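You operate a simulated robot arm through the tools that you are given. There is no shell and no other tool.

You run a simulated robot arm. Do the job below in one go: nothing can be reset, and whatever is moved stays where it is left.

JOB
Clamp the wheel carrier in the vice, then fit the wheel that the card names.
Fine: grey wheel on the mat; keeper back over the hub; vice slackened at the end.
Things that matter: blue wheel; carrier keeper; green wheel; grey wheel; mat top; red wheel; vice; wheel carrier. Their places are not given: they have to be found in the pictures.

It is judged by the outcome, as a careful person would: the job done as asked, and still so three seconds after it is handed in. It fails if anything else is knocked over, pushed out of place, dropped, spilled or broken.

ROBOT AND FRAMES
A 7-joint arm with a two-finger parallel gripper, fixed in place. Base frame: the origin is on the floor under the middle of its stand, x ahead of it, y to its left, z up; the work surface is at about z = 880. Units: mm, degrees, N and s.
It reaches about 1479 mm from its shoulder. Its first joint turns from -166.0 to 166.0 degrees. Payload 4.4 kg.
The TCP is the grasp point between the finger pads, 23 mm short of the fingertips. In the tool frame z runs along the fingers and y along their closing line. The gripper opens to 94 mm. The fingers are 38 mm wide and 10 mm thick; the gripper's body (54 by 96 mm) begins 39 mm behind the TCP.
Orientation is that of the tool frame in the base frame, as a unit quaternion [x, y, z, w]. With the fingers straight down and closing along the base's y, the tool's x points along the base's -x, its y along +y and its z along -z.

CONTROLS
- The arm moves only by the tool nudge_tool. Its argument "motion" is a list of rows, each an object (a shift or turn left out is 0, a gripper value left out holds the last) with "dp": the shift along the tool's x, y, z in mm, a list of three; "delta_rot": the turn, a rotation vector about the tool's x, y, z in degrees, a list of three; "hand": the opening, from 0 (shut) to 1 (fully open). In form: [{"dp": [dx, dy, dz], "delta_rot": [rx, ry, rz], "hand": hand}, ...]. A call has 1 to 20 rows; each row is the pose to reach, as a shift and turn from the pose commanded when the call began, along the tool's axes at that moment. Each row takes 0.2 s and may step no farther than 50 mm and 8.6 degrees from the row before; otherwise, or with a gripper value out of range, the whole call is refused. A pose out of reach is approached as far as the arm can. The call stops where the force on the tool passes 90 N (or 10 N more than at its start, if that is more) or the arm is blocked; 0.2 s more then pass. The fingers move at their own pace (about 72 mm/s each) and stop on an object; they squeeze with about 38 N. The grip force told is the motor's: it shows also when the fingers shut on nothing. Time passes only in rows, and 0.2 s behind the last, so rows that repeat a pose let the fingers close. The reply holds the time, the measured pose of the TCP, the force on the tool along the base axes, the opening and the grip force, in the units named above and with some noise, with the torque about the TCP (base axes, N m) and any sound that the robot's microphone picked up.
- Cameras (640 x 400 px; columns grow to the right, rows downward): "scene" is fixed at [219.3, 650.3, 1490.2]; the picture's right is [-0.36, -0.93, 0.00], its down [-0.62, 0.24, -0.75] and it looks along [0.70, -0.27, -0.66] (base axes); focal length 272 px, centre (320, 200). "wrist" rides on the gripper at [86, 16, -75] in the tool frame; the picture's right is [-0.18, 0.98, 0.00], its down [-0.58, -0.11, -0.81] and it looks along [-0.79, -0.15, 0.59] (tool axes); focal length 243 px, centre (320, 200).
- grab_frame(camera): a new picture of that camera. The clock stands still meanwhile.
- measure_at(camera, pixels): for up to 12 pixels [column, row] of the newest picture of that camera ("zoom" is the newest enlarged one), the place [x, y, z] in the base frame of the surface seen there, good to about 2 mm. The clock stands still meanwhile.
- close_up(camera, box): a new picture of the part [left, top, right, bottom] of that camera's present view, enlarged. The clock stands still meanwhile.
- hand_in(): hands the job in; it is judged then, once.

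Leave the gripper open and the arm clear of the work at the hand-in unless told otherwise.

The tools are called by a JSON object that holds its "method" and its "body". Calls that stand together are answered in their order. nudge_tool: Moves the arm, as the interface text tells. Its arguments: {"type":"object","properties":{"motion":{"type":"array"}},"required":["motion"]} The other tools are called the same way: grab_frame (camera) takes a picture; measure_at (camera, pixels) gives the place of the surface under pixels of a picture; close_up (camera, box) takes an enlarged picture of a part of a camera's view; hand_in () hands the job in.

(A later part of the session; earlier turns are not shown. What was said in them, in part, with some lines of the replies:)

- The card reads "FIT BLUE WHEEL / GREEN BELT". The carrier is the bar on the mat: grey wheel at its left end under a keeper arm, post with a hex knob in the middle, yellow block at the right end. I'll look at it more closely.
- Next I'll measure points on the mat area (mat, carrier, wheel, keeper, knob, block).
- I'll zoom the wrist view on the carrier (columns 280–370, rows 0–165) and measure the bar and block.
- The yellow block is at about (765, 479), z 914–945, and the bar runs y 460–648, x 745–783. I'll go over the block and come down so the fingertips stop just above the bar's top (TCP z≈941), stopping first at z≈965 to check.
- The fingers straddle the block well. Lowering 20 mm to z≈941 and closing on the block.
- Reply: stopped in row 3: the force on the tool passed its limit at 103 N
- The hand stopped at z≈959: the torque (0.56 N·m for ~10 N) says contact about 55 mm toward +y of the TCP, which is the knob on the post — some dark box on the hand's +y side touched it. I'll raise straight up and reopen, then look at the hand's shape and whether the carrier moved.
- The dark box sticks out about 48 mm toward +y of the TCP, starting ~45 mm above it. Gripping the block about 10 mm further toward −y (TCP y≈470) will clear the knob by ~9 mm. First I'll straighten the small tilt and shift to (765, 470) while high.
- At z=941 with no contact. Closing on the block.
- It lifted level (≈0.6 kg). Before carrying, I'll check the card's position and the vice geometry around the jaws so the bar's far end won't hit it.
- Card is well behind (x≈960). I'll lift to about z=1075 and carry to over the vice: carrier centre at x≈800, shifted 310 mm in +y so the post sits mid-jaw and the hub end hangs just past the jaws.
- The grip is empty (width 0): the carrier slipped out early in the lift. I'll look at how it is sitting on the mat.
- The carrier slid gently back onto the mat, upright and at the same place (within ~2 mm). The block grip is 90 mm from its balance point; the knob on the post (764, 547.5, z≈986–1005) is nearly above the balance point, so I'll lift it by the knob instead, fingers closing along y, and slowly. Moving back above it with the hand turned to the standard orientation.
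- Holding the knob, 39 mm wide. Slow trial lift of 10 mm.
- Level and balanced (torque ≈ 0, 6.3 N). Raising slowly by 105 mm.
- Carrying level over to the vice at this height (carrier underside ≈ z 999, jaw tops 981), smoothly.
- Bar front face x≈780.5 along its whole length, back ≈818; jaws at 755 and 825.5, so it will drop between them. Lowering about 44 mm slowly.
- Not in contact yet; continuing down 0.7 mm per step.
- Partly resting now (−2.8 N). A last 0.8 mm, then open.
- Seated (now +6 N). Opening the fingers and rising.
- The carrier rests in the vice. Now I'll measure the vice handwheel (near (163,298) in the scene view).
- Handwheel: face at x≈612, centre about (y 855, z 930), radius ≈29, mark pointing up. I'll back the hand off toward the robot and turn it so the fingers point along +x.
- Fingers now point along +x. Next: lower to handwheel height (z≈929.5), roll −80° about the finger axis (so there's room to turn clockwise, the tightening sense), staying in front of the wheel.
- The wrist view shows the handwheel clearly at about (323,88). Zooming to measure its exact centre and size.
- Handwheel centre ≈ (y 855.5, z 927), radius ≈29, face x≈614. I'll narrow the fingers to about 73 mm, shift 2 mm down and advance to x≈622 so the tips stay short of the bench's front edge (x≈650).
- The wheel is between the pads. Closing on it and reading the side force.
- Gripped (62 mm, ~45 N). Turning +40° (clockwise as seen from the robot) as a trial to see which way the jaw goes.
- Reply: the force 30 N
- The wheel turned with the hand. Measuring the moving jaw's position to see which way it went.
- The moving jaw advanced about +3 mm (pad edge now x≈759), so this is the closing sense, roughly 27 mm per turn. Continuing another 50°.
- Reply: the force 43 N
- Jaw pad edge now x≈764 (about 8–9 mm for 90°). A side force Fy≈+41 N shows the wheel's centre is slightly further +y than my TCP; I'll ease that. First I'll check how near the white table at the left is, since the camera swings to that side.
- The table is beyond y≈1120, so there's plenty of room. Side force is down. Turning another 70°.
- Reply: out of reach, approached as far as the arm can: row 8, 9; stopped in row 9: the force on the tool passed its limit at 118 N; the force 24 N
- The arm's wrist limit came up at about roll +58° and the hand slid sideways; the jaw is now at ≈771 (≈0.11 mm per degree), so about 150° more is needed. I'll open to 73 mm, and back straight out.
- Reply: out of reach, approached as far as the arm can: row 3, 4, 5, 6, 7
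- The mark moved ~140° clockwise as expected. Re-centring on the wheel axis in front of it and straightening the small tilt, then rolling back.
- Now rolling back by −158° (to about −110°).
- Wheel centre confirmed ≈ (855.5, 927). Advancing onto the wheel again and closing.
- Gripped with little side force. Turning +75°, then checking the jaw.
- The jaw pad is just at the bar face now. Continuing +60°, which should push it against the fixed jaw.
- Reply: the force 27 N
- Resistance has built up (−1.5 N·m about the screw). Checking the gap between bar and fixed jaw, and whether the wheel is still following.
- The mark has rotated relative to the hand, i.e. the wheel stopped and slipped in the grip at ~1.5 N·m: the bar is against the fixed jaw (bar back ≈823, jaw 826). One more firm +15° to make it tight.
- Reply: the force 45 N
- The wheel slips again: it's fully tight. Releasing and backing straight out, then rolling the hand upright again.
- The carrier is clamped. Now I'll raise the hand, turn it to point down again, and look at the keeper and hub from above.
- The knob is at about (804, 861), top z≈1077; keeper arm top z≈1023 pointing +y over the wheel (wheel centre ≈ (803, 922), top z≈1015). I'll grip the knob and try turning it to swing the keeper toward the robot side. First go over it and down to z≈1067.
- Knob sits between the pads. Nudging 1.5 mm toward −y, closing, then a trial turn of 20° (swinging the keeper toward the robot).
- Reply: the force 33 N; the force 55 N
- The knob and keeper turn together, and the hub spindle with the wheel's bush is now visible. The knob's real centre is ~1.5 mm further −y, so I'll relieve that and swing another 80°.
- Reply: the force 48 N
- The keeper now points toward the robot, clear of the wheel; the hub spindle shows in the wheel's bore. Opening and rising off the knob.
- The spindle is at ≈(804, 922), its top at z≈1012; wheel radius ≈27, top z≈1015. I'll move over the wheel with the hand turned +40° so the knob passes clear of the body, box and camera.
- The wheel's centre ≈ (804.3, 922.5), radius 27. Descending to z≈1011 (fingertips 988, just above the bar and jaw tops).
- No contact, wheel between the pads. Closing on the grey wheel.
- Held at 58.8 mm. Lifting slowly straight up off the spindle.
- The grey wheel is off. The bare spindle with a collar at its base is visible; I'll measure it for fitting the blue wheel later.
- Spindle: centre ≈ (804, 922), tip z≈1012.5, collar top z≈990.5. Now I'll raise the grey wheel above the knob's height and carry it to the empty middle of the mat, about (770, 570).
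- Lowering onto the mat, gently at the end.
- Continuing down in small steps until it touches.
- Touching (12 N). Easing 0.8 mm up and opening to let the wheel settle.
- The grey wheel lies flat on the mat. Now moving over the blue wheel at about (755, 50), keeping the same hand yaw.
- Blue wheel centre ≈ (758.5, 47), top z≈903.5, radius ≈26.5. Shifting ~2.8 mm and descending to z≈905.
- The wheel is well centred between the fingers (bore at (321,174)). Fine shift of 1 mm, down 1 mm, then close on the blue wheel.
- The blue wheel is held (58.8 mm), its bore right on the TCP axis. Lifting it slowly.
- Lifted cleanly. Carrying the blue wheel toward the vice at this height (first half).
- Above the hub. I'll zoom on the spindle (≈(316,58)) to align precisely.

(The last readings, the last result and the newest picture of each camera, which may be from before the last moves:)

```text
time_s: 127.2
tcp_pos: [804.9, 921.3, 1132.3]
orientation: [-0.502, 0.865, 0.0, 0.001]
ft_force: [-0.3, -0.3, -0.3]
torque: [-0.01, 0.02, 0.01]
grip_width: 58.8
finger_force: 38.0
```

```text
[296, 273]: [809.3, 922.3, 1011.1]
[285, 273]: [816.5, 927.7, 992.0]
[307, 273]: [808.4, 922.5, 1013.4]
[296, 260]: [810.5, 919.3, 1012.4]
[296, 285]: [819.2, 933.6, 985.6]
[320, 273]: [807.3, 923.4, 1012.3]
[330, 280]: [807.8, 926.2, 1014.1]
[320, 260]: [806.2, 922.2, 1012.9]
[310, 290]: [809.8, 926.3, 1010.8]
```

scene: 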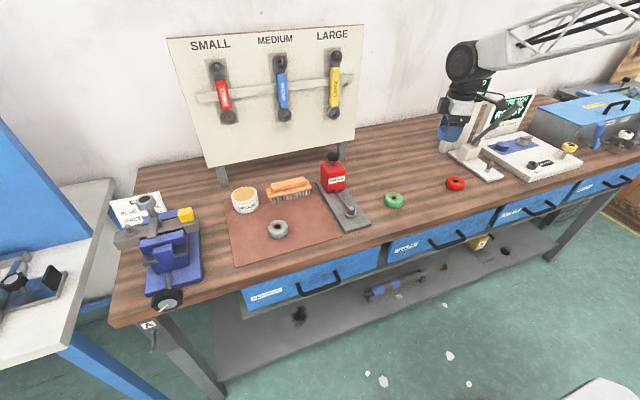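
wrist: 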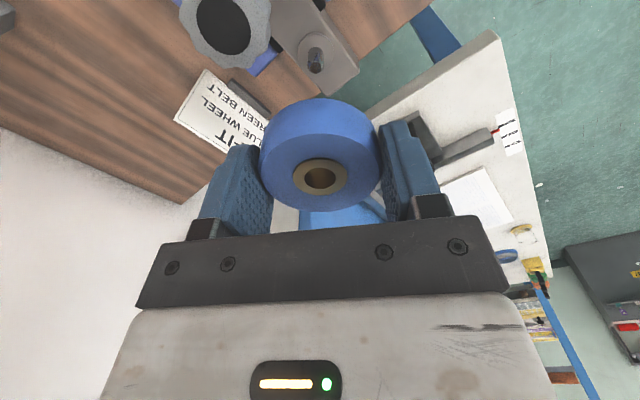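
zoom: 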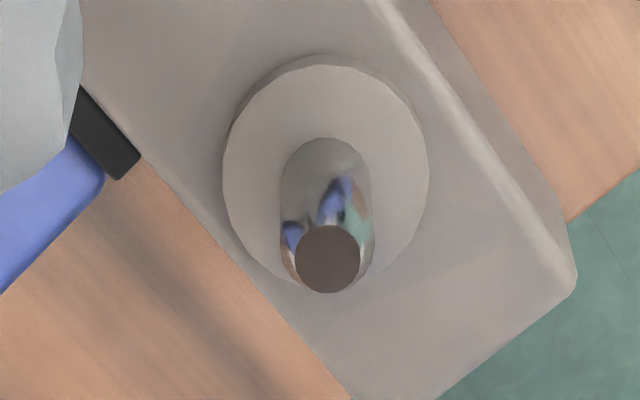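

I'll measure many points on the spindle tip and on the held wheel's brass ring, and average them, to get the offset between the two precisely.

{"method": "close_up", "body": {"camera": "wrist", "box": [270, 20, 370, 90]}}

{"method": "measure_at", "body": {"camera": "zoom", "pixels": [[327, 259], [347, 259], [307, 259], [327, 279], [327, 239], [341, 273], [313, 273], [341, 245], [313, 245], [337, 259], [317, 259], [327, 249]]}}

{"method": "close_up", "body": {"camera": "wrist", "box": [270, 140, 370, 210]}}

```text
5.71 times, centred on (320, 55) of wrist
```

zoom: 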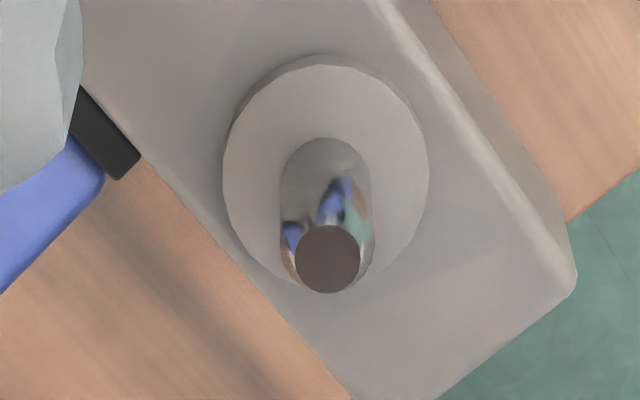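

```text
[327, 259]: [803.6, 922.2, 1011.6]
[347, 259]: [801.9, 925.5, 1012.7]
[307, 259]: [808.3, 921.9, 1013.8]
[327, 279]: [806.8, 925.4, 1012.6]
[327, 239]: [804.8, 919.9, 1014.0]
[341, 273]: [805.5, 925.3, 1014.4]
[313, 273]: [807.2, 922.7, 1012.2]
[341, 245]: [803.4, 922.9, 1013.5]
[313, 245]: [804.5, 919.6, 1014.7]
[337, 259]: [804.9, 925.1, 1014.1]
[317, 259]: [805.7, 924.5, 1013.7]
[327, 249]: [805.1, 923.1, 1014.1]
```

```text
5.71 times, centred on (320, 175) of wrist
```

zoom: 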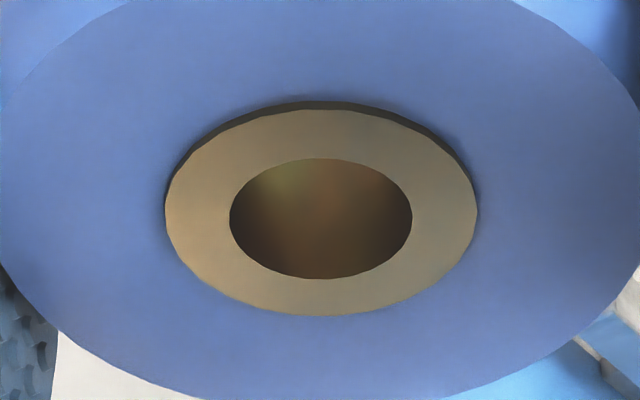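

{"method": "measure_at", "body": {"camera": "zoom", "pixels": [[444, 216], [198, 216], [321, 297], [321, 135], [408, 273], [234, 273], [408, 158], [234, 158], [380, 289], [262, 289], [380, 144], [262, 144]]}}

```text
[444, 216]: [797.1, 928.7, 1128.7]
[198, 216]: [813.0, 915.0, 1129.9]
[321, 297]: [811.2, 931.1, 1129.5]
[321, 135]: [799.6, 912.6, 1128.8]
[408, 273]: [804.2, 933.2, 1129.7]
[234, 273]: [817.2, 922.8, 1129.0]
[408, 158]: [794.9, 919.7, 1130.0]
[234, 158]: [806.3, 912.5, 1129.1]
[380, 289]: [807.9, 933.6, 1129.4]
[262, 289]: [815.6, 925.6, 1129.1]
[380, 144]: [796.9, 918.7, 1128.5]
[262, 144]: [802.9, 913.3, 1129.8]
```

Averages: held bore ≈ (805.3, 922.0), spindle ≈ (805.1, 923.2). So I shift about (−0.2, +1.2) mm and lower to just above the spindle tip.

{"method": "nudge_tool", "body": {"motion": [{"dp": [-0.9, 0.8, 10]}, {"dp": [-0.9, 0.8, 25]}, {"dp": [-0.9, 0.8, 42]}, {"dp": [-0.9, 0.8, 58]}, {"dp": [-0.9, 0.8, 72]}, {"dp": [-0.9, 0.8, 82]}, {"dp": [-0.9, 0.8, 88]}, {"dp": [-0.9, 0.8, 90]}, {"dp": [-0.9, 0.8, 90]}]}}

{"method": "close_up", "body": {"camera": "scene", "box": [100, 170, 200, 260]}}

{"method": "grab_frame", "body": {"camera": "wrist"}}

```text
time_s: 129.2
tcp_pos: [805.2, 921.3, 1044.6]
orientation: [-0.501, 0.865, 0.001, 0.0]
ft_force: [-0.5, -1.1, -0.9]
torque: [-0.02, 0.01, 0.01]
grip_width: 58.6
finger_force: 37.8
```

```text
4.44 times, centred on (150, 215) of scene
```

zoom: 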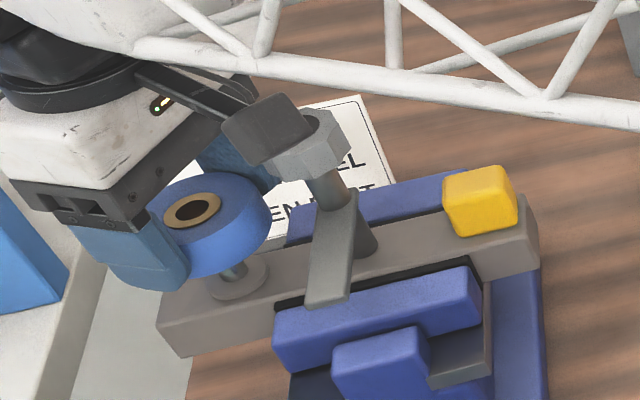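

```text
taken
```

wrist: 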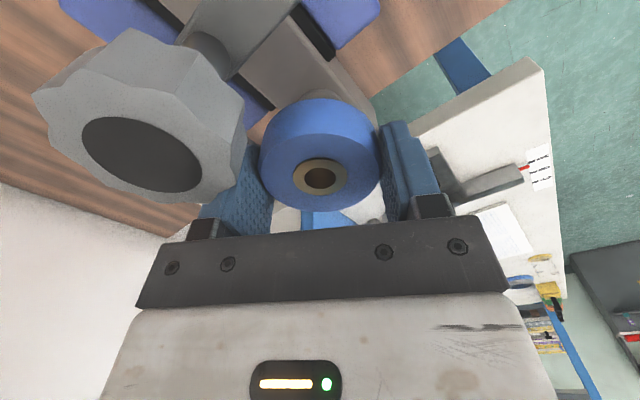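

Alignment looks right in the scene view too. Lowering onto the spindle in small steps, watching forces.

{"method": "nudge_tool", "body": {"motion": [{"dp": [0, 0, 1.5]}, {"dp": [0, 0, 3]}, {"dp": [0, 0, 4.5]}, {"dp": [0, 0, 6]}, {"dp": [0, 0, 7.5]}, {"dp": [0, 0, 9]}, {"dp": [0, 0, 9]}]}}

{"method": "close_up", "body": {"camera": "scene", "box": [100, 170, 200, 260]}}

```text
time_s: 130.8
tcp_pos: [804.4, 922.0, 1035.0]
orientation: [-0.501, 0.865, 0.001, 0.001]
ft_force: [0.7, -0.5, -0.6]
torque: [0.01, -0.02, 0.02]
grip_width: 58.6
finger_force: 37.2
```

```text
4.44 times, centred on (150, 215) of scene
```

zoom: 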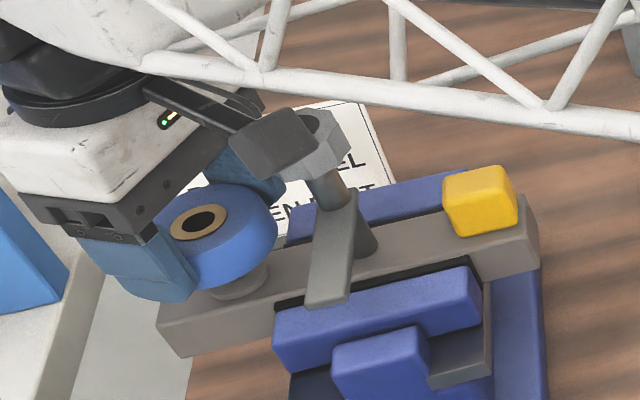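

No force though the wheel's underside is already below the tip level: the spindle is in the bore. Continuing down.

{"method": "nudge_tool", "body": {"motion": [{"dp": [0, 0, 1.5]}, {"dp": [0, 0, 3]}, {"dp": [0, 0, 5]}, {"dp": [0, 0, 7]}, {"dp": [0, 0, 9]}, {"dp": [0, 0, 11]}, {"dp": [0, 0, 13]}, {"dp": [0, 0, 15]}, {"dp": [0, 0, 15]}]}}

{"method": "close_up", "body": {"camera": "scene", "box": [100, 170, 200, 260]}}

{"method": "grab_frame", "body": {"camera": "wrist"}}

```text
time_s: 132.8
tcp_pos: [804.5, 923.2, 1018.9]
orientation: [-0.501, 0.865, 0.002, 0.0]
ft_force: [-0.2, -0.4, -0.3]
torque: [0.02, 0.0, 0.01]
grip_width: 58.8
finger_force: 38.0
```

```text
4.44 times, centred on (150, 215) of scene
```

zoom: 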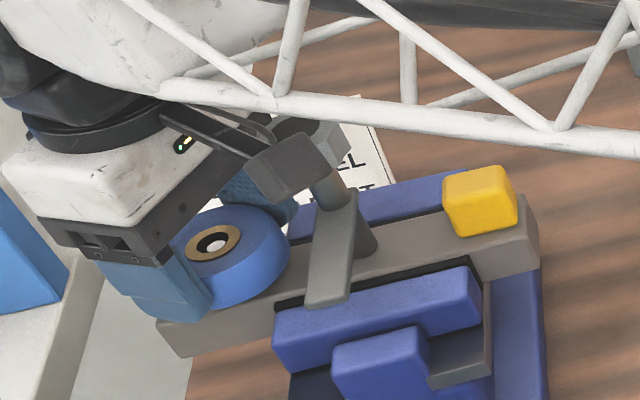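

```text
taken
```

wrist: 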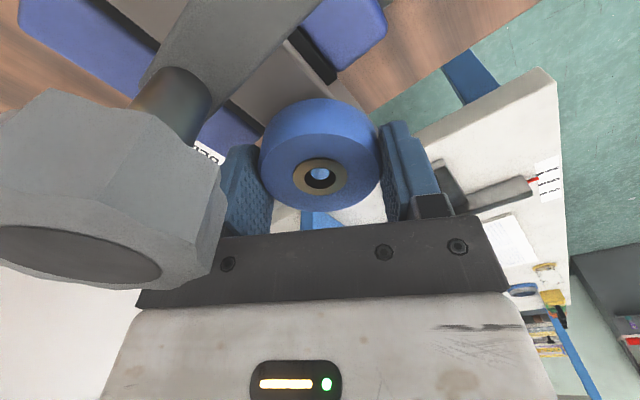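

The spindle shows in the bore. Final small steps down until it meets the collar.

{"method": "nudge_tool", "body": {"motion": [{"dp": [0, 0, 0.8]}, {"dp": [0, 0, 1.6]}, {"dp": [0, 0, 2.2]}, {"dp": [0, 0, 2.2]}]}}

```text
time_s: 133.8
tcp_pos: [804.5, 923.6, 1018.1]
orientation: [-0.502, 0.865, 0.001, 0.0]
ft_force: [0.6, 0.1, -1.0]
torque: [0.02, -0.01, 0.0]
grip_width: 58.9
finger_force: 38.1
```

{"method": "nudge_tool", "body": {"motion": [{"dp": [0, 0, 0.7]}, {"dp": [0, 0, 1.4]}, {"dp": [0, 0, 2]}, {"dp": [0, 0, 2]}]}}

```text
time_s: 134.8
tcp_pos: [805.7, 922.4, 1017.9]
orientation: [-0.502, 0.865, 0.001, 0.001]
ft_force: [2.9, 3.6, 16.0]
torque: [-0.03, -0.2, 0.1]
grip_width: 58.6
finger_force: 37.5
```

Seated: +16 N with the TCP at the height expected for the wheel on its collar. Opening and rising.

{"method": "nudge_tool", "body": {"motion": [{"dp": [0, 0, -0.5], "hand": 0.6}, {"dp": [0, 0, -0.5], "hand": 0.68}, {"dp": [0, 0, -0.5], "hand": 0.76}, {"dp": [0, 0, -0.5], "hand": 0.9}, {"dp": [0, 0, -0.5], "hand": 1}, {"dp": [0, 0, -15]}, {"dp": [0, 0, -40]}, {"dp": [0, 0, -75]}, {"dp": [0, 0, -110]}, {"dp": [0, 0, -140]}, {"dp": [0, 0, -140]}]}}

{"method": "close_up", "body": {"camera": "scene", "box": [110, 190, 200, 260]}}

{"method": "grab_frame", "body": {"camera": "wrist"}}

```text
time_s: 137.2
tcp_pos: [806.4, 921.0, 1155.1]
orientation: [-0.502, 0.865, 0.001, 0.0]
ft_force: [0.3, -0.3, 0.5]
torque: [0.01, -0.03, 0.02]
grip_width: 94.0
finger_force: 0.0
```

```text
5.71 times, centred on (155, 225) of scene
```

zoom: 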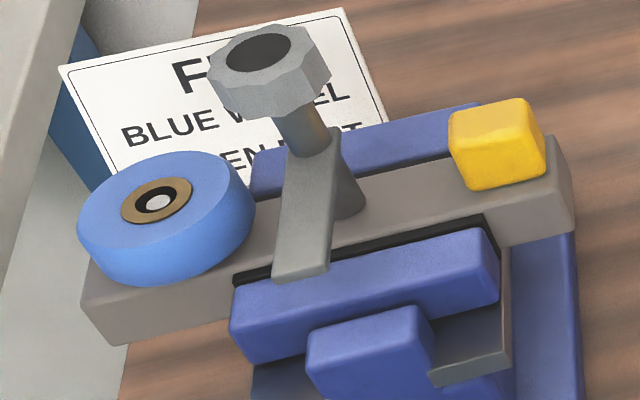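

```text
taken
```

wrist: 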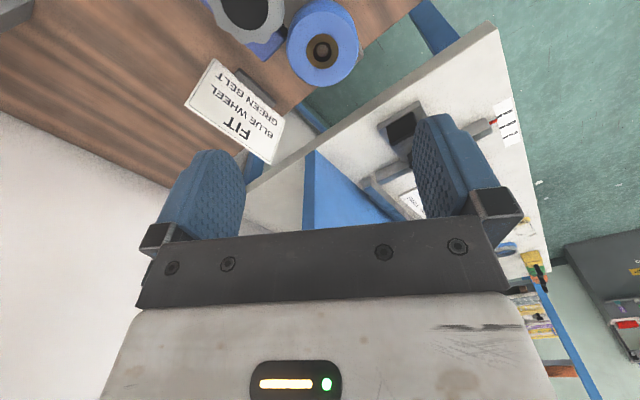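

The blue wheel is on the spindle. Checking its height and level.

{"method": "measure_at", "body": {"camera": "zoom", "pixels": [[100, 205], [200, 170], [150, 235], [225, 200], [130, 180], [157, 201], [300, 250], [300, 200], [290, 265], [265, 55], [195, 220], [180, 160]]}}

```text
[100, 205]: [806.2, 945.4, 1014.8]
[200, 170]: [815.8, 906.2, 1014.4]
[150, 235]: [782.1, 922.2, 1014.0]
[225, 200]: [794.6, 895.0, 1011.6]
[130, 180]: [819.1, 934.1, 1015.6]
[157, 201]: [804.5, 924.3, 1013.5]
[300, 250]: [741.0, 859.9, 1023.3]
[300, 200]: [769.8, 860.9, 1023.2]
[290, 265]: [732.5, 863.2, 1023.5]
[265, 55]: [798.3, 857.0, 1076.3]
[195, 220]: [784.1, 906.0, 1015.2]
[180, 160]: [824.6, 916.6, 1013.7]
```

Wheel level, top z≈1014.5 (keeper arm bottom ≈1018, so it will pass over). Moving back over the knob with the hand yaw used before (turn −40°).

{"method": "nudge_tool", "body": {"motion": [{"dp": [11, -6, 0], "delta_rot": [0, 0, -8], "hand": 1}, {"dp": [22, -12, 0], "delta_rot": [0, 0, -16]}, {"dp": [33, -18, 0], "delta_rot": [0, 0, -24]}, {"dp": [44, -24, 0], "delta_rot": [0, 0, -32]}, {"dp": [54.7, -29.3, 0], "delta_rot": [0, 0, -40]}, {"dp": [54.7, -29.3, 0], "delta_rot": [0, 0, -40]}]}}

{"method": "grab_frame", "body": {"camera": "wrist"}}

{"method": "close_up", "body": {"camera": "wrist", "box": [250, 50, 390, 150]}}

```text
time_s: 138.6
tcp_pos: [803.2, 859.4, 1155.6]
orientation: [0.768, -0.641, -0.001, -0.001]
ft_force: [-0.8, 0.4, 0.5]
torque: [-0.02, 0.02, -0.06]
grip_width: 93.8
finger_force: 0.1
```

```text
taken
```

wrist: 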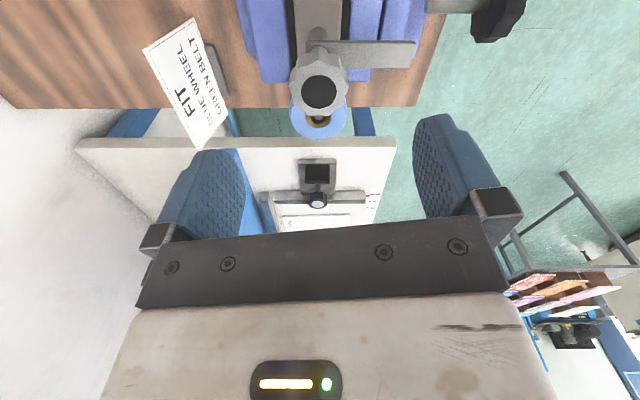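

```text
4.00 times, centred on (320, 100) of wrist
```

zoom: 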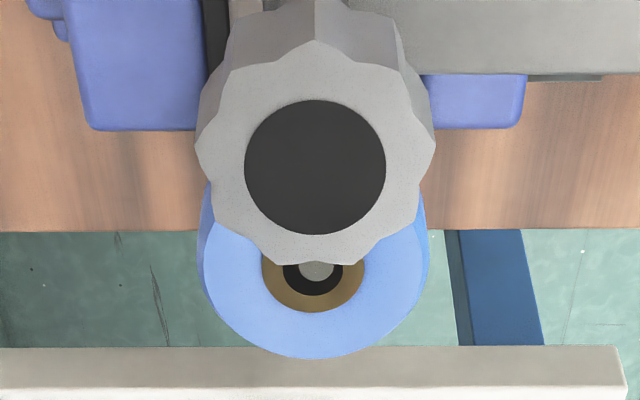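

{"method": "measure_at", "body": {"camera": "zoom", "pixels": [[315, 167], [365, 167], [265, 167], [315, 215], [315, 120], [350, 200], [280, 200], [350, 133], [280, 133], [340, 167], [290, 167], [315, 190]]}}

```text
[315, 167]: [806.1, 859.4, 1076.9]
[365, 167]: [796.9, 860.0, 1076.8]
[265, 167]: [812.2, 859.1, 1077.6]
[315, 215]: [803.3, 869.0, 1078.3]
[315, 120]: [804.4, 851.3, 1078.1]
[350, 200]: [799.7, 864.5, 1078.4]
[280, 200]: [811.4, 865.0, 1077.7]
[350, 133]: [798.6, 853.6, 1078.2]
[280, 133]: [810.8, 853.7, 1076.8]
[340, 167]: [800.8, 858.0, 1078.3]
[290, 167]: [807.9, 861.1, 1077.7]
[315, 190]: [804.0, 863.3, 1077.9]
```

Knob centre ≈ (804.7, 859.5). Shifting 1.5 mm and descending to z≈1067, then closing.

{"method": "nudge_tool", "body": {"motion": [{"dp": [0.3, -1.5, 20], "hand": 1}, {"dp": [0.3, -1.5, 45]}, {"dp": [0.3, -1.5, 65]}, {"dp": [0.3, -1.5, 78]}, {"dp": [0.3, -1.5, 85]}, {"dp": [0.3, -1.5, 88.6]}, {"dp": [0.3, -1.5, 88.6]}, {"dp": [0.3, -1.5, 88.6], "hand": 0.7}, {"dp": [0.3, -1.5, 88.6], "hand": 0.5}, {"dp": [0.3, -1.5, 88.6], "hand": 0.3}, {"dp": [0.3, -1.5, 88.6], "hand": 0.1}, {"dp": [0.3, -1.5, 88.6], "hand": 0.1}]}}

{"method": "grab_frame", "body": {"camera": "wrist"}}

```text
time_s: 141.2
tcp_pos: [803.8, 861.7, 1066.9]
orientation: [0.767, -0.641, -0.001, -0.001]
ft_force: [-32.7, 2.0, 0.4]
torque: [0.25, 0.27, -0.01]
grip_width: 38.8
finger_force: 37.9
```

```text
taken
```

wrist: 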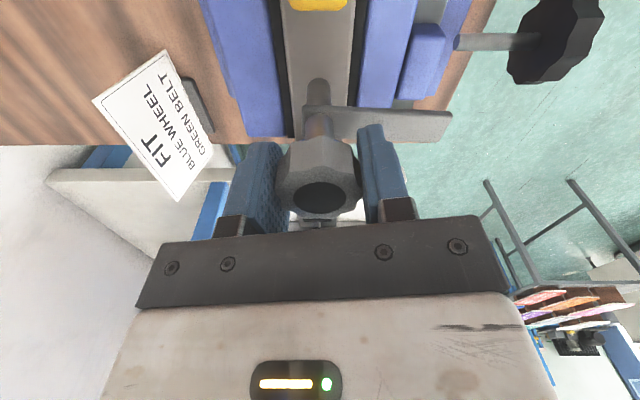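

Gripped. Relieving ~0.8 mm and turning the knob back, first +60°.

{"method": "nudge_tool", "body": {"motion": [{"dp": [0, 0.8, 0], "delta_rot": [0, 0, 2]}, {"dp": [0, 0.8, 0], "delta_rot": [0, 0, 8]}, {"dp": [0, 0.8, 0], "delta_rot": [0, 0, 15]}, {"dp": [0, 0.8, 0], "delta_rot": [0, 0, 22]}, {"dp": [0, 0.8, 0], "delta_rot": [0, 0, 29]}, {"dp": [0, 0.8, 0], "delta_rot": [0, 0, 36]}, {"dp": [0, 0.8, 0], "delta_rot": [0, 0, 43]}, {"dp": [0, 0.8, 0], "delta_rot": [0, 0, 50]}, {"dp": [0, 0.8, 0], "delta_rot": [0, 0, 56]}, {"dp": [0, 0.8, 0], "delta_rot": [0, 0, 60]}, {"dp": [0, 0.8, 0], "delta_rot": [0, 0, 60]}]}}

{"method": "grab_frame", "body": {"camera": "wrist"}}

{"method": "close_up", "body": {"camera": "scene", "box": [100, 160, 210, 260]}}

```text
time_s: 143.6
tcp_pos: [805.5, 859.3, 1065.9]
orientation: [-0.343, 0.939, 0.001, 0.0]
ft_force: [17.3, 21.6, 9.2]
torque: [0.05, -0.32, 0.03]
grip_width: 38.6
finger_force: 38.2
```

```text
taken
```

wrist: 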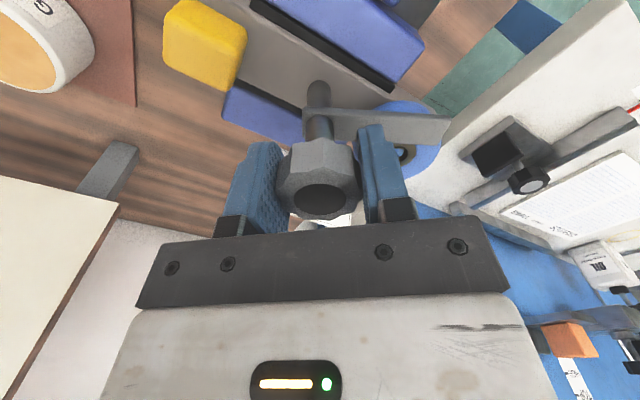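

```text
4.00 times, centred on (155, 210) of scene
```

zoom: 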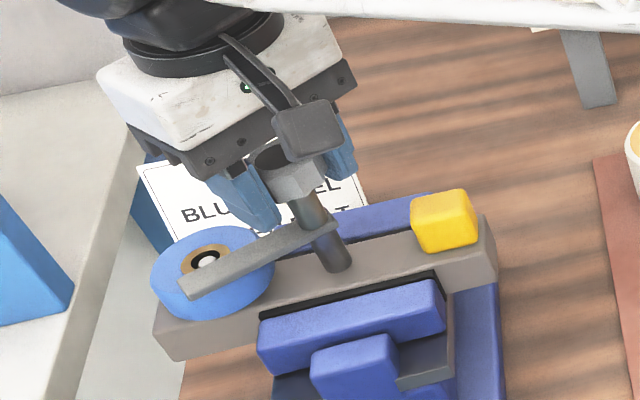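

The keeper sweeps over the wheel freely. Turning the last 40°.

{"method": "nudge_tool", "body": {"motion": [{"delta_rot": [0, 0, 4]}, {"delta_rot": [0, 0, 10]}, {"delta_rot": [0, 0, 16]}, {"delta_rot": [0, 0, 22]}, {"delta_rot": [0, 0, 28]}, {"delta_rot": [0, 0, 34]}, {"delta_rot": [0, 0, 38]}, {"delta_rot": [0, 0, 40]}, {"delta_rot": [0, 0, 40]}]}}

{"method": "grab_frame", "body": {"camera": "wrist"}}

{"method": "close_up", "body": {"camera": "scene", "box": [100, 160, 210, 260]}}

```text
time_s: 145.6
tcp_pos: [804.7, 861.0, 1066.3]
orientation: [-0.001, 1.0, 0.0, -0.001]
ft_force: [5.0, -21.4, -0.1]
torque: [-0.47, -0.11, 0.34]
grip_width: 39.6
finger_force: 38.0
```

```text
taken
```

wrist: 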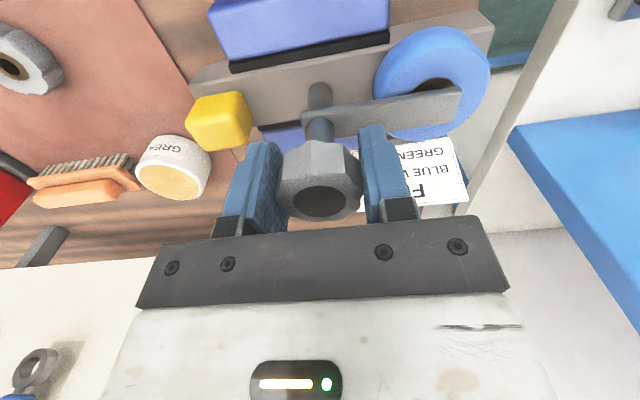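

```text
4.00 times, centred on (155, 210) of scene
```

zoom: 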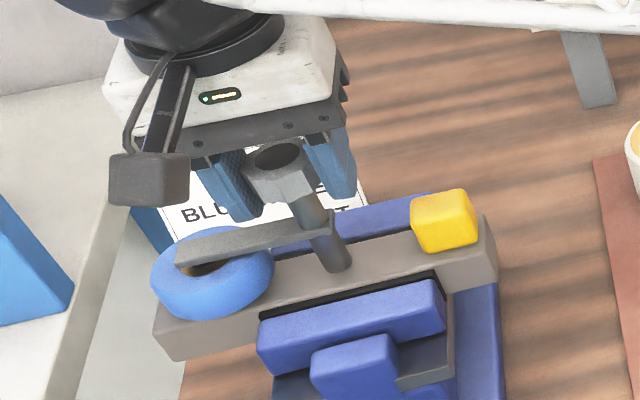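

The keeper is back over the hub, as originally. Releasing the knob and rising.

{"method": "nudge_tool", "body": {"motion": [{"hand": 0.5}, {"hand": 0.65}, {"hand": 0.85}, {"dp": [0, 0, -15], "hand": 1}, {"dp": [0, 0, -45]}, {"dp": [0, 0, -85]}, {"dp": [0, 0, -115]}, {"dp": [0, 0, -115]}]}}

{"method": "close_up", "body": {"camera": "scene", "box": [110, 190, 200, 260]}}

{"method": "close_up", "body": {"camera": "wrist", "box": [220, 0, 440, 110]}}

```text
time_s: 147.4
tcp_pos: [805.4, 860.6, 1181.4]
orientation: [-0.002, 1.0, 0.001, 0.0]
ft_force: [-0.6, -0.3, 1.3]
torque: [0.01, 0.0, 0.02]
grip_width: 94.0
finger_force: 0.1
```

```text
5.71 times, centred on (155, 225) of scene
```

zoom: 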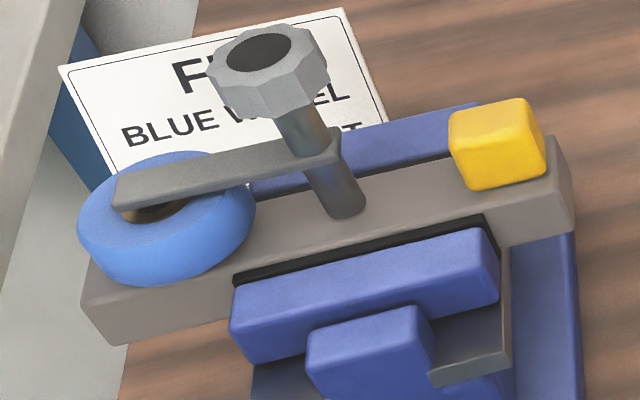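

```text
2.91 times, centred on (330, 55) of wrist
```

zoom: 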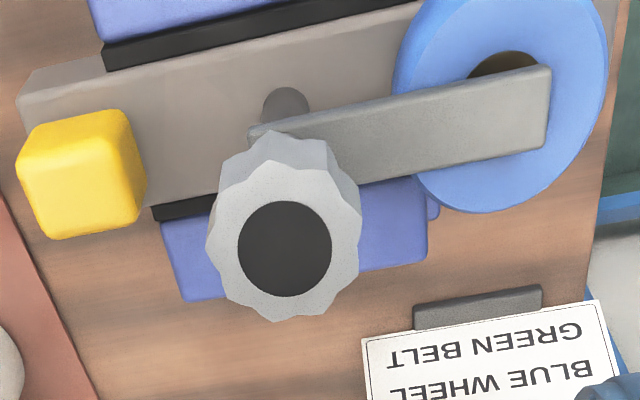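

Checking that the keeper arm is centred over the spindle (≈(804.5, 922.5)).

{"method": "measure_at", "body": {"camera": "zoom", "pixels": [[500, 85], [500, 110], [500, 140], [500, 95], [500, 125], [540, 75], [545, 140], [350, 120], [350, 170], [420, 105], [420, 160], [545, 105]]}}

```text
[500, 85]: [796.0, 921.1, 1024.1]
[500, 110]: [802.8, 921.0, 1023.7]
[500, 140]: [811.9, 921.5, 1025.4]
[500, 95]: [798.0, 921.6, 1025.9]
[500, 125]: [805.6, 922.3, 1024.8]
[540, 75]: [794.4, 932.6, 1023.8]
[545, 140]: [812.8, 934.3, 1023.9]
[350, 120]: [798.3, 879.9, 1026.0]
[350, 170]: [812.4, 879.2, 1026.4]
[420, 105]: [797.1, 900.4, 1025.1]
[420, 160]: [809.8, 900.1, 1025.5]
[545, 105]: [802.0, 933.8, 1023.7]
```

The keeper (x 794–814) is centred over the spindle. Last: slacken the vice. Backing off and turning the hand to point along +x again.

{"method": "nudge_tool", "body": {"motion": [{"dp": [20, 0, -10], "hand": 1}, {"dp": [55, -1, -10]}, {"dp": [95, -2, -10]}, {"dp": [135, -3, -10]}, {"dp": [175, -4, -10]}, {"dp": [215, -5, -10]}, {"dp": [255, -5, -10]}, {"dp": [290, -5, -10]}, {"dp": [305, -5, 0], "delta_rot": [0, -8.2, 0]}, {"dp": [305, -5, 10], "delta_rot": [0, -16.4, 0]}, {"dp": [305, -5, 20], "delta_rot": [0, -24.6, 0]}, {"dp": [305, -5, 30], "delta_rot": [0, -32.8, 0]}, {"dp": [305, -5, 40], "delta_rot": [0, -41, 0]}, {"dp": [305, -5, 50], "delta_rot": [0, -49.2, 0]}, {"dp": [305, -5, 60], "delta_rot": [0, -57.4, 0]}, {"dp": [305, -5, 70], "delta_rot": [0, -65.6, 0]}, {"dp": [305, -5, 80], "delta_rot": [0, -73.8, 0]}, {"dp": [305, -5, 90], "delta_rot": [0, -82, 0]}, {"dp": [305, -5, 100], "delta_rot": [0, -90, 0]}, {"dp": [305, -5, 100], "delta_rot": [0, -90, 0]}]}}

```text
time_s: 151.6
tcp_pos: [497.4, 854.3, 1081.8]
orientation: [0.0, 0.707, 0.002, 0.707]
ft_force: [-0.7, -0.3, -0.9]
torque: [-0.01, -0.01, 0.0]
grip_width: 94.1
finger_force: 0.1
```

Lowering to wheel height with roll +40°, fingers narrowed to 73 mm, still in front of the handwheel.

{"method": "nudge_tool", "body": {"motion": [{"dp": [20, 0, 0], "hand": 0.78}, {"dp": [45, 0, 0]}, {"dp": [70, 0, 0], "delta_rot": [0, 0, 8]}, {"dp": [95, 0, 0], "delta_rot": [0, 0, 16]}, {"dp": [120, 1, 0], "delta_rot": [0, 0, 24]}, {"dp": [140, 1, 0], "delta_rot": [0, 0, 32]}, {"dp": [154.8, 1.2, 0], "delta_rot": [0, 0, 40]}, {"dp": [154.8, 1.2, 25], "delta_rot": [0, 0, 40]}, {"dp": [154.8, 1.2, 48], "delta_rot": [0, 0, 40]}, {"dp": [154.8, 1.2, 48], "delta_rot": [0, 0, 40]}]}}

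{"method": "grab_frame", "body": {"camera": "wrist"}}

{"method": "close_up", "body": {"camera": "wrist", "box": [240, 20, 400, 150]}}

```text
time_s: 153.8
tcp_pos: [547.7, 855.8, 926.8]
orientation: [0.242, 0.665, 0.243, 0.664]
ft_force: [-0.4, -0.2, -0.2]
torque: [-0.02, 0.02, 0.02]
grip_width: 73.4
finger_force: 0.0
```

```text
taken
```

wrist: 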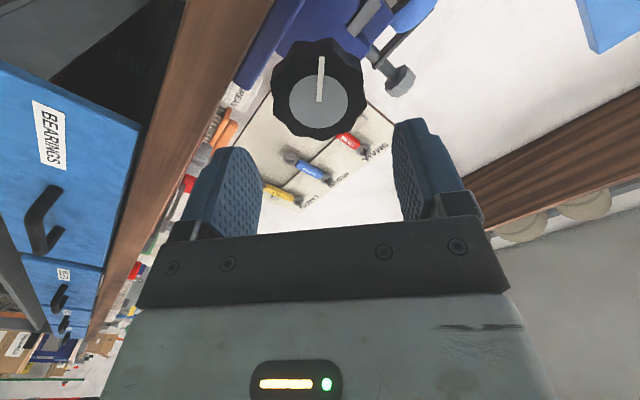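

```text
3.08 times, centred on (320, 85) of wrist
```

zoom: 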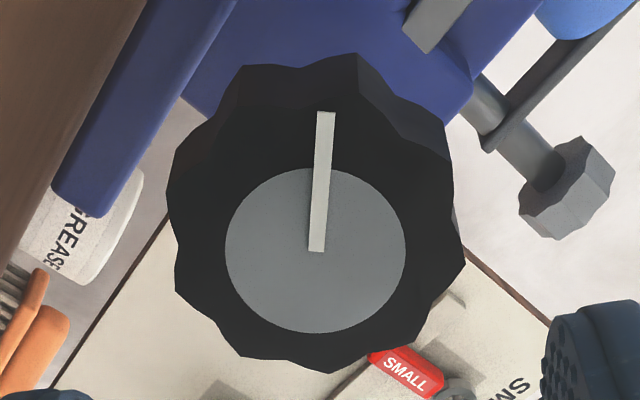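

The handwheel is centred as before ((319,101)). Advancing and gripping it.

{"method": "nudge_tool", "body": {"motion": [{"dp": [0, 0, 15], "hand": 0.78}, {"dp": [0, 0, 35]}, {"dp": [0, 0, 52]}, {"dp": [0, 0, 65]}, {"dp": [0, 0, 72]}, {"dp": [0, 0, 72]}, {"dp": [0, 0, 72], "hand": 0.6}, {"dp": [0, 0, 72], "hand": 0.45}, {"dp": [0, 0, 72], "hand": 0.2}, {"dp": [0, 0, 72], "hand": 0.2}]}}

{"method": "grab_frame", "body": {"camera": "wrist"}}

```text
time_s: 156.0
tcp_pos: [620.1, 855.7, 926.7]
orientation: [0.241, 0.665, 0.243, 0.664]
ft_force: [0.6, -0.4, 0.1]
torque: [-0.17, 0.06, -0.34]
grip_width: 61.6
finger_force: 45.2
```

```text
taken
```

wrist: 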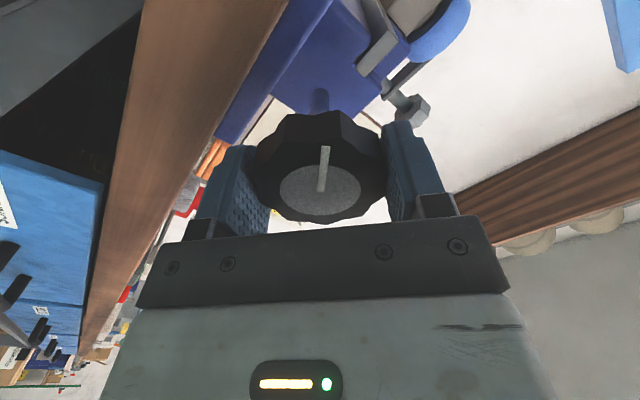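

Gripped with almost no side force. Turning counter-clockwise, first −50°.

{"method": "nudge_tool", "body": {"motion": [{"delta_rot": [0, 0, -4]}, {"delta_rot": [0, 0, -10]}, {"delta_rot": [0, 0, -16]}, {"delta_rot": [0, 0, -22]}, {"delta_rot": [0, 0, -28]}, {"delta_rot": [0, 0, -34]}, {"delta_rot": [0, 0, -40]}, {"delta_rot": [0, 0, -46]}, {"delta_rot": [0, 0, -50]}, {"delta_rot": [0, 0, -50]}]}}

{"method": "grab_frame", "body": {"camera": "wrist"}}

{"method": "close_up", "body": {"camera": "scene", "box": [110, 190, 220, 280]}}

```text
time_s: 158.2
tcp_pos: [619.7, 855.8, 927.0]
orientation: [-0.061, 0.705, -0.061, 0.704]
ft_force: [-1.9, -78.5, 4.1]
torque: [0.01, 0.95, -0.78]
grip_width: 61.5
finger_force: 45.2
```

```text
taken
```

wrist: 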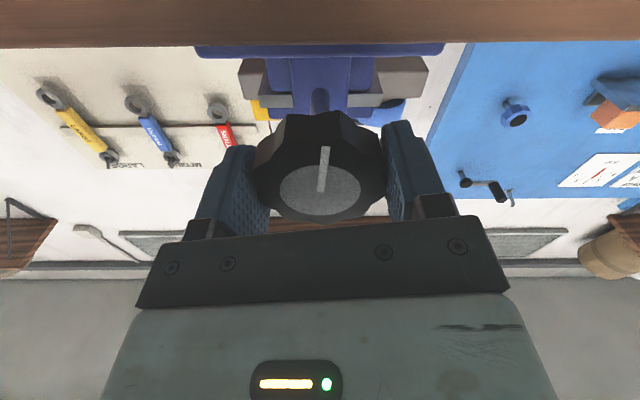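

```text
4.44 times, centred on (165, 235) of scene
```

zoom: 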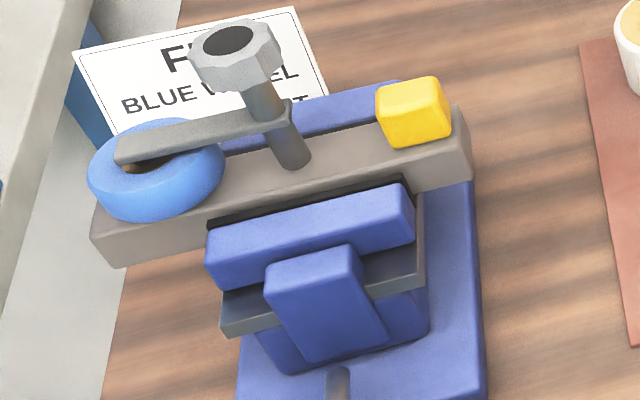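

The jaw is backing off. Relieving the side force (wheel centre ~1.3 mm further −y) and checking.

{"method": "nudge_tool", "body": {"motion": [{"dp": [0, -0.7, 0]}, {"dp": [0, -1.3, 0]}, {"dp": [0, -1.3, 0]}]}}

{"method": "close_up", "body": {"camera": "scene", "box": [150, 220, 220, 270]}}

{"method": "measure_at", "body": {"camera": "zoom", "pixels": [[200, 80], [200, 90], [200, 100], [200, 110], [200, 120], [200, 130], [200, 140], [200, 160], [200, 190], [200, 200], [200, 210], [200, 220]]}}

```text
time_s: 159.0
tcp_pos: [618.9, 854.8, 926.6]
orientation: [-0.062, 0.705, -0.06, 0.704]
ft_force: [24.4, -63.3, -7.9]
torque: [-0.03, -0.55, 0.12]
grip_width: 61.3
finger_force: 44.8
```

```text
8.00 times, centred on (185, 245) of scene
```

zoom: 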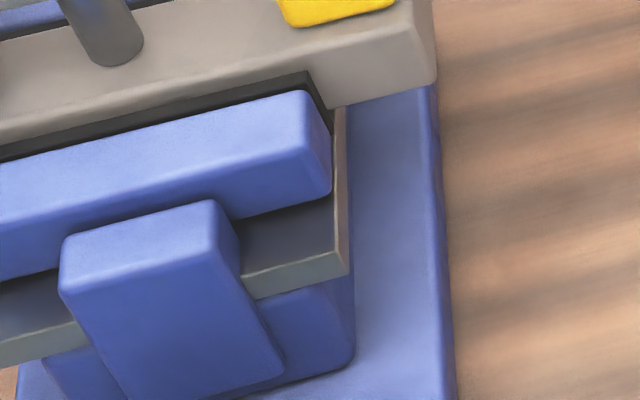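

```text
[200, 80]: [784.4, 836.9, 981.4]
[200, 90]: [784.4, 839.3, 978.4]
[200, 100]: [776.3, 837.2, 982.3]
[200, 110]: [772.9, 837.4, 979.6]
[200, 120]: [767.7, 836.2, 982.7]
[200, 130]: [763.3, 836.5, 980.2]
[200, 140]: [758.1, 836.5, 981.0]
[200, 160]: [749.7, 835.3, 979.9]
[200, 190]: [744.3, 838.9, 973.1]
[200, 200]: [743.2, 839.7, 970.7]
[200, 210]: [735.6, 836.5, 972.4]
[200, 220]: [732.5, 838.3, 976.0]
```

The jaw pad is now at x≈777, about 7.5 mm clear of the bar. I'll release here (side force) and regrip squarely to open it a little more.

{"method": "nudge_tool", "body": {"motion": [{"hand": 0.6}, {"hand": 0.78}, {"hand": 0.78}, {"hand": 0.78}]}}

{"method": "grab_frame", "body": {"camera": "wrist"}}

{"method": "close_up", "body": {"camera": "wrist", "box": [200, 90, 440, 240]}}

```text
time_s: 160.0
tcp_pos: [617.5, 856.8, 927.8]
orientation: [-0.062, 0.705, -0.061, 0.704]
ft_force: [-0.2, 0.2, -0.5]
torque: [-0.03, 0.01, -0.03]
grip_width: 73.3
finger_force: 0.1
```

```text
taken
```

wrist: 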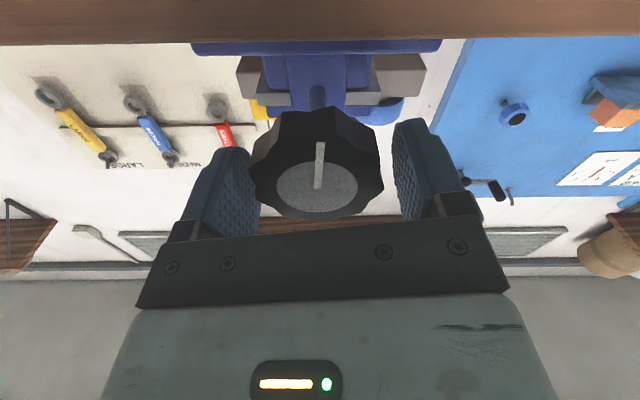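

```text
2.67 times, centred on (320, 165) of wrist
```

zoom: 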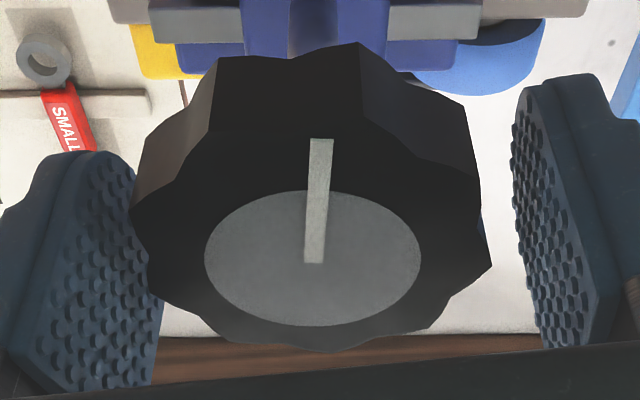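

The hand was ~2.3 mm too far +y. Shifting back, closing again and turning another −50°.

{"method": "nudge_tool", "body": {"motion": [{"dp": [0, -1.2, 1], "hand": 0.78}, {"dp": [0, -2.3, 2], "hand": 0.78}, {"dp": [0, -2.3, 2], "hand": 0.6}, {"dp": [0, -2.3, 2], "hand": 0.45}, {"dp": [0, -2.3, 2], "hand": 0.2}, {"dp": [0, -2.3, 2], "hand": 0.2}]}}

{"method": "nudge_tool", "body": {"motion": [{"delta_rot": [0, 0, -4]}, {"delta_rot": [0, 0, -10]}, {"delta_rot": [0, 0, -16]}, {"delta_rot": [0, 0, -22]}, {"delta_rot": [0, 0, -28]}, {"delta_rot": [0, 0, -34]}, {"delta_rot": [0, 0, -40]}, {"delta_rot": [0, 0, -46]}, {"delta_rot": [0, 0, -50]}, {"delta_rot": [0, 0, -50]}]}}

{"method": "close_up", "body": {"camera": "scene", "box": [110, 190, 220, 280]}}

```text
time_s: 161.4
tcp_pos: [621.2, 854.5, 926.3]
orientation: [-0.063, 0.705, -0.058, 0.704]
ft_force: [21.3, 33.3, -11.4]
torque: [0.04, 0.39, -0.69]
grip_width: 61.4
finger_force: 45.4
stopped in row 6: the force on the tool passed its limit at 93 N (the readings are from after the stop); the commanded pose is now the measured one
```

```text
time_s: 163.7
tcp_pos: [619.7, 853.9, 927.3]
orientation: [-0.356, 0.612, -0.351, 0.613]
ft_force: [-29.8, 37.7, -27.2]
torque: [-0.17, -0.09, 0.05]
grip_width: 61.5
finger_force: 45.1
```

```text
4.44 times, centred on (165, 235) of scene
```

zoom: 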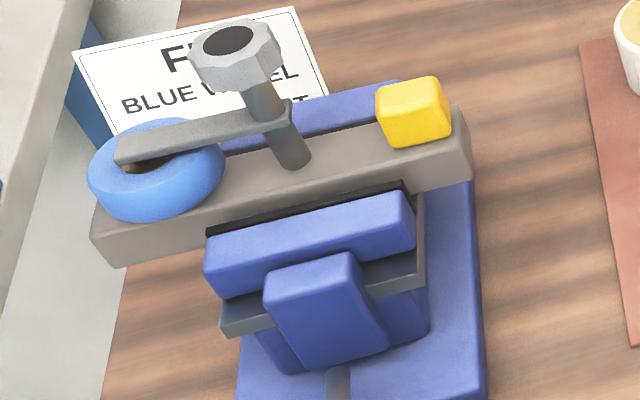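

The jaw opened further. Measuring the gap, then releasing and withdrawing.

{"method": "measure_at", "body": {"camera": "zoom", "pixels": [[300, 195], [300, 200], [300, 205], [300, 210], [300, 215], [300, 220], [300, 230], [300, 240], [300, 185], [300, 140], [300, 130], [440, 170]]}}

{"method": "nudge_tool", "body": {"motion": [{"hand": 0.5}, {"hand": 0.7}, {"hand": 0.8}, {"hand": 0.8}, {"dp": [0, 0, -10], "hand": 0.8}, {"dp": [0, 0, -30]}, {"dp": [0, 0, -55]}, {"dp": [0, 0, -85]}, {"dp": [0, 0, -110]}, {"dp": [0, 0, -110]}]}}

{"method": "grab_frame", "body": {"camera": "wrist"}}

{"method": "close_up", "body": {"camera": "scene", "box": [100, 180, 240, 330]}}

```text
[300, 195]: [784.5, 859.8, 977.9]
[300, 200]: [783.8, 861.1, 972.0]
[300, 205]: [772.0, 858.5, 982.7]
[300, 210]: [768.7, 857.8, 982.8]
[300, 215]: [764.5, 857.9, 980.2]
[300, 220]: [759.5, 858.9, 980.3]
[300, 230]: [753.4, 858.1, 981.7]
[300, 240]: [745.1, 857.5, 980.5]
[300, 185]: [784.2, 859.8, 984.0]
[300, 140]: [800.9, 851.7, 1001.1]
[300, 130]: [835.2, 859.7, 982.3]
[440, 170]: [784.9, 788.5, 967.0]
```

```text
time_s: 165.8
tcp_pos: [509.7, 853.4, 927.3]
orientation: [-0.354, 0.612, -0.351, 0.614]
ft_force: [-0.1, -0.8, 1.0]
torque: [-0.02, 0.0, -0.04]
grip_width: 75.4
finger_force: 0.1
```

```text
taken
```

wrist: 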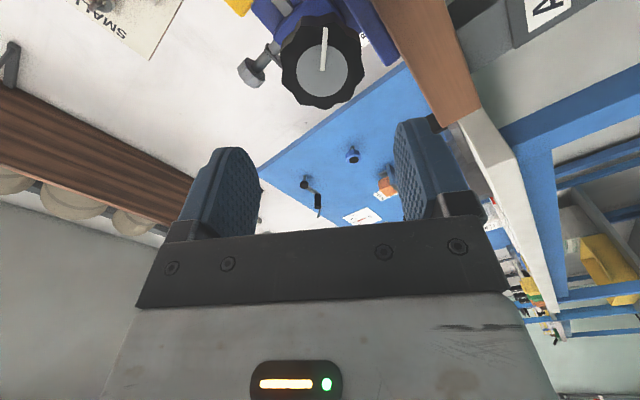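

```text
2.67 times, centred on (170, 255) of scene
```

zoom: 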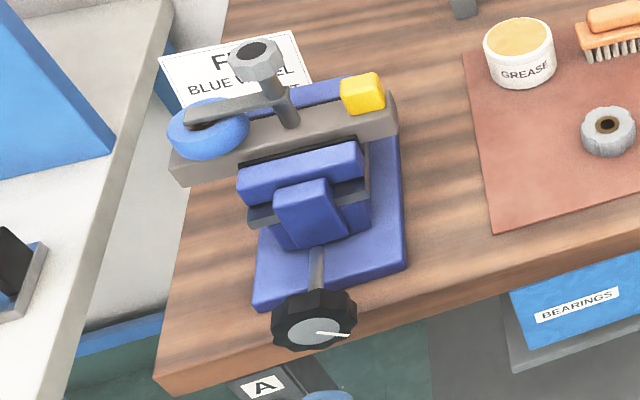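

The jaw is about 11.5 mm clear of the bar: slackened, and the carrier sits steadily. Now backing the arm away, rolling upright and raising.

{"method": "nudge_tool", "body": {"motion": [{"dp": [0, 0, -15], "hand": 1}, {"dp": [0, 0, -30], "delta_rot": [0, 0, 8]}, {"dp": [0, 0, -40], "delta_rot": [0, 0, 16]}, {"dp": [0, 0, -40], "delta_rot": [0, 0, 24]}, {"dp": [0, 0, -40], "delta_rot": [0, 0, 32]}, {"dp": [0, 0, -40], "delta_rot": [0, 0, 40]}, {"dp": [0, 0, -40], "delta_rot": [0, 0, 48]}, {"dp": [0, 0, -40], "delta_rot": [0, 0, 56]}, {"dp": [0, 0, -40], "delta_rot": [0, 0, 60]}, {"dp": [0, 0, -40], "delta_rot": [0, 0, 60]}]}}

{"method": "nudge_tool", "body": {"motion": [{"dp": [-35, 0, 0]}, {"dp": [-75, 0, 0]}, {"dp": [-115, 0, 0]}, {"dp": [-155, 0, 0]}, {"dp": [-195, 0, 0]}, {"dp": [-235, 0, 0], "delta_rot": [0, 8.2, 0]}, {"dp": [-265, 0, 0], "delta_rot": [0, 16.4, 0]}, {"dp": [-290, 0, 0], "delta_rot": [0, 24.6, 0]}, {"dp": [-310, 0, 10], "delta_rot": [0, 32.8, 0]}, {"dp": [-320, 0, 30], "delta_rot": [0, 41, 0]}, {"dp": [-320, 0, 50], "delta_rot": [0, 49.2, 0]}, {"dp": [-320, 0, 70], "delta_rot": [0, 57.4, 0]}, {"dp": [-320, 0, 90], "delta_rot": [0, 65.6, 0]}, {"dp": [-320, 0, 110], "delta_rot": [0, 73.8, 0]}, {"dp": [-320, 0, 130], "delta_rot": [0, 82, 0]}, {"dp": [-320, 0, 150], "delta_rot": [0, 90, 0]}, {"dp": [-320, 0, 150], "delta_rot": [0, 90, 0]}]}}

{"method": "grab_frame", "body": {"camera": "scene"}}

```text
time_s: 168.1
tcp_pos: [470.7, 854.1, 929.2]
orientation: [-0.002, 0.707, 0.004, 0.707]
ft_force: [0.2, 0.8, 0.0]
torque: [-0.03, 0.0, 0.01]
grip_width: 93.8
finger_force: 0.1
```

```text
time_s: 171.7
tcp_pos: [620.5, 852.2, 1248.3]
orientation: [-0.004, 1.0, 0.002, -0.001]
ft_force: [0.4, -0.9, 0.7]
torque: [-0.01, 0.04, -0.01]
grip_width: 93.8
finger_force: 0.0
```

```text
taken
```

scene: 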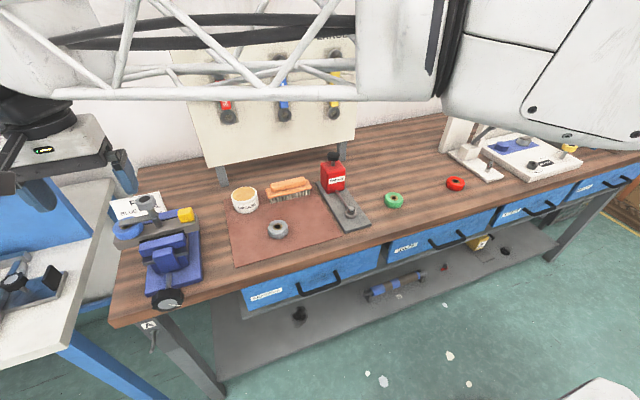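

Everything looks in place. Moving the arm back near its starting spot, high and clear.

{"method": "nudge_tool", "body": {"motion": [{"dp": [-5, -15, -10]}, {"dp": [-12, -50, -10]}, {"dp": [-22, -92, -10]}, {"dp": [-32, -136, -10]}, {"dp": [-42, -180, -10]}, {"dp": [-52, -224, -10]}, {"dp": [-62, -268, -10]}, {"dp": [-72, -312, -10]}, {"dp": [-82, -356, -10]}, {"dp": [-92, -400, -10]}, {"dp": [-102, -444, -10]}, {"dp": [-112, -488, -10]}, {"dp": [-122, -530, -10]}, {"dp": [-132, -568, -10]}, {"dp": [-138, -598, -10]}, {"dp": [-140, -614, -10]}, {"dp": [-140, -614, -10]}]}}

{"method": "grab_frame", "body": {"camera": "scene"}}

{"method": "close_up", "body": {"camera": "scene", "box": [110, 180, 230, 320]}}

{"method": "close_up", "body": {"camera": "scene", "box": [220, 150, 480, 270]}}

```text
time_s: 175.2
tcp_pos: [764.5, 238.7, 1255.6]
orientation: [-0.004, 1.0, 0.001, 0.0]
ft_force: [0.3, -0.3, 0.0]
torque: [0.03, 0.03, -0.02]
grip_width: 94.1
finger_force: 0.1
```

```text
taken
```

scene: 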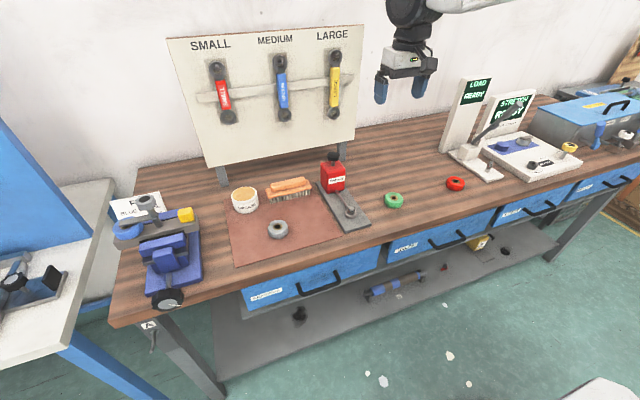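

```text
2.86 times, centred on (170, 250) of scene
```

zoom: 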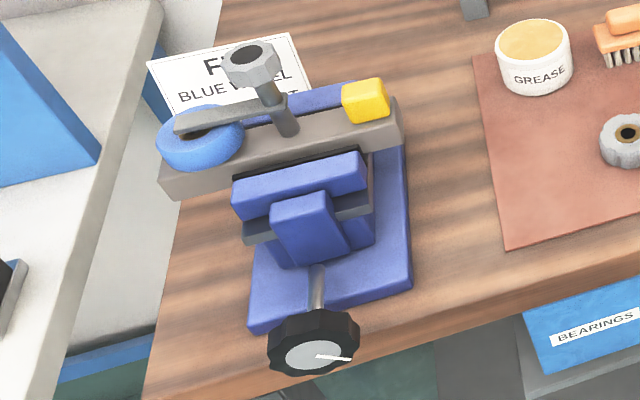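

```text
2.46 times, centred on (350, 210) of scene
```

zoom: 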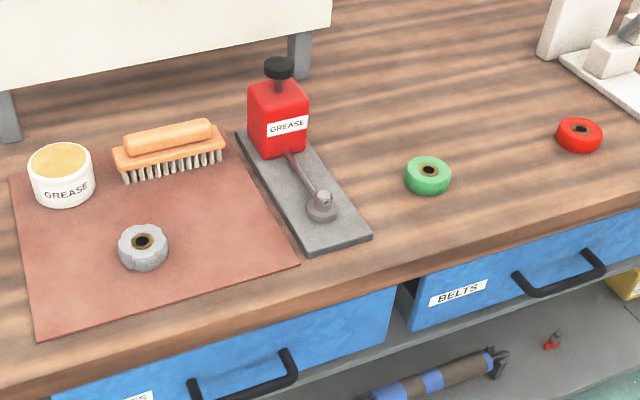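

Blue wheel on the hub under the keeper, grey wheel on the mat, carrier resting in the slackened vice, the green and red wheels and everything else untouched, and the arm clear with the gripper open. Handing in.

{"method": "hand_in", "body": {}}

```text
The job is handed in.
```

The blue wheel named on the card is fitted to the carrier, and I handed the job in. I have not seen the judging result.

- **Carrier:** I clamped it in the vice before touching the keeper or the wheels. It now rests on the vice bed with the jaws slackened, about 11 mm clear of the bar.
- **Blue wheel:** it sits level on the hub spindle, down on its collar.
- **Keeper:** it is back over the hub, centred on the spindle.
- **Grey wheel:** it lies flat near the middle of the mat.
- **Everything else:** the green and red wheels and the other bench items look undisturbed in the last pictures. The gripper is open and the arm is parked high and clear.

Two things went wrong early on:

- **Touched the knob:** on my first approach to the carrier the hand pressed on its knob with about 100 N. Nothing moved.
- **Slipped on the first lift:** gripped by the yellow block, the carrier slid out of the fingers just above the mat. It settled upright within about 2 mm of where it had been, and I lifted it by the knob instead.
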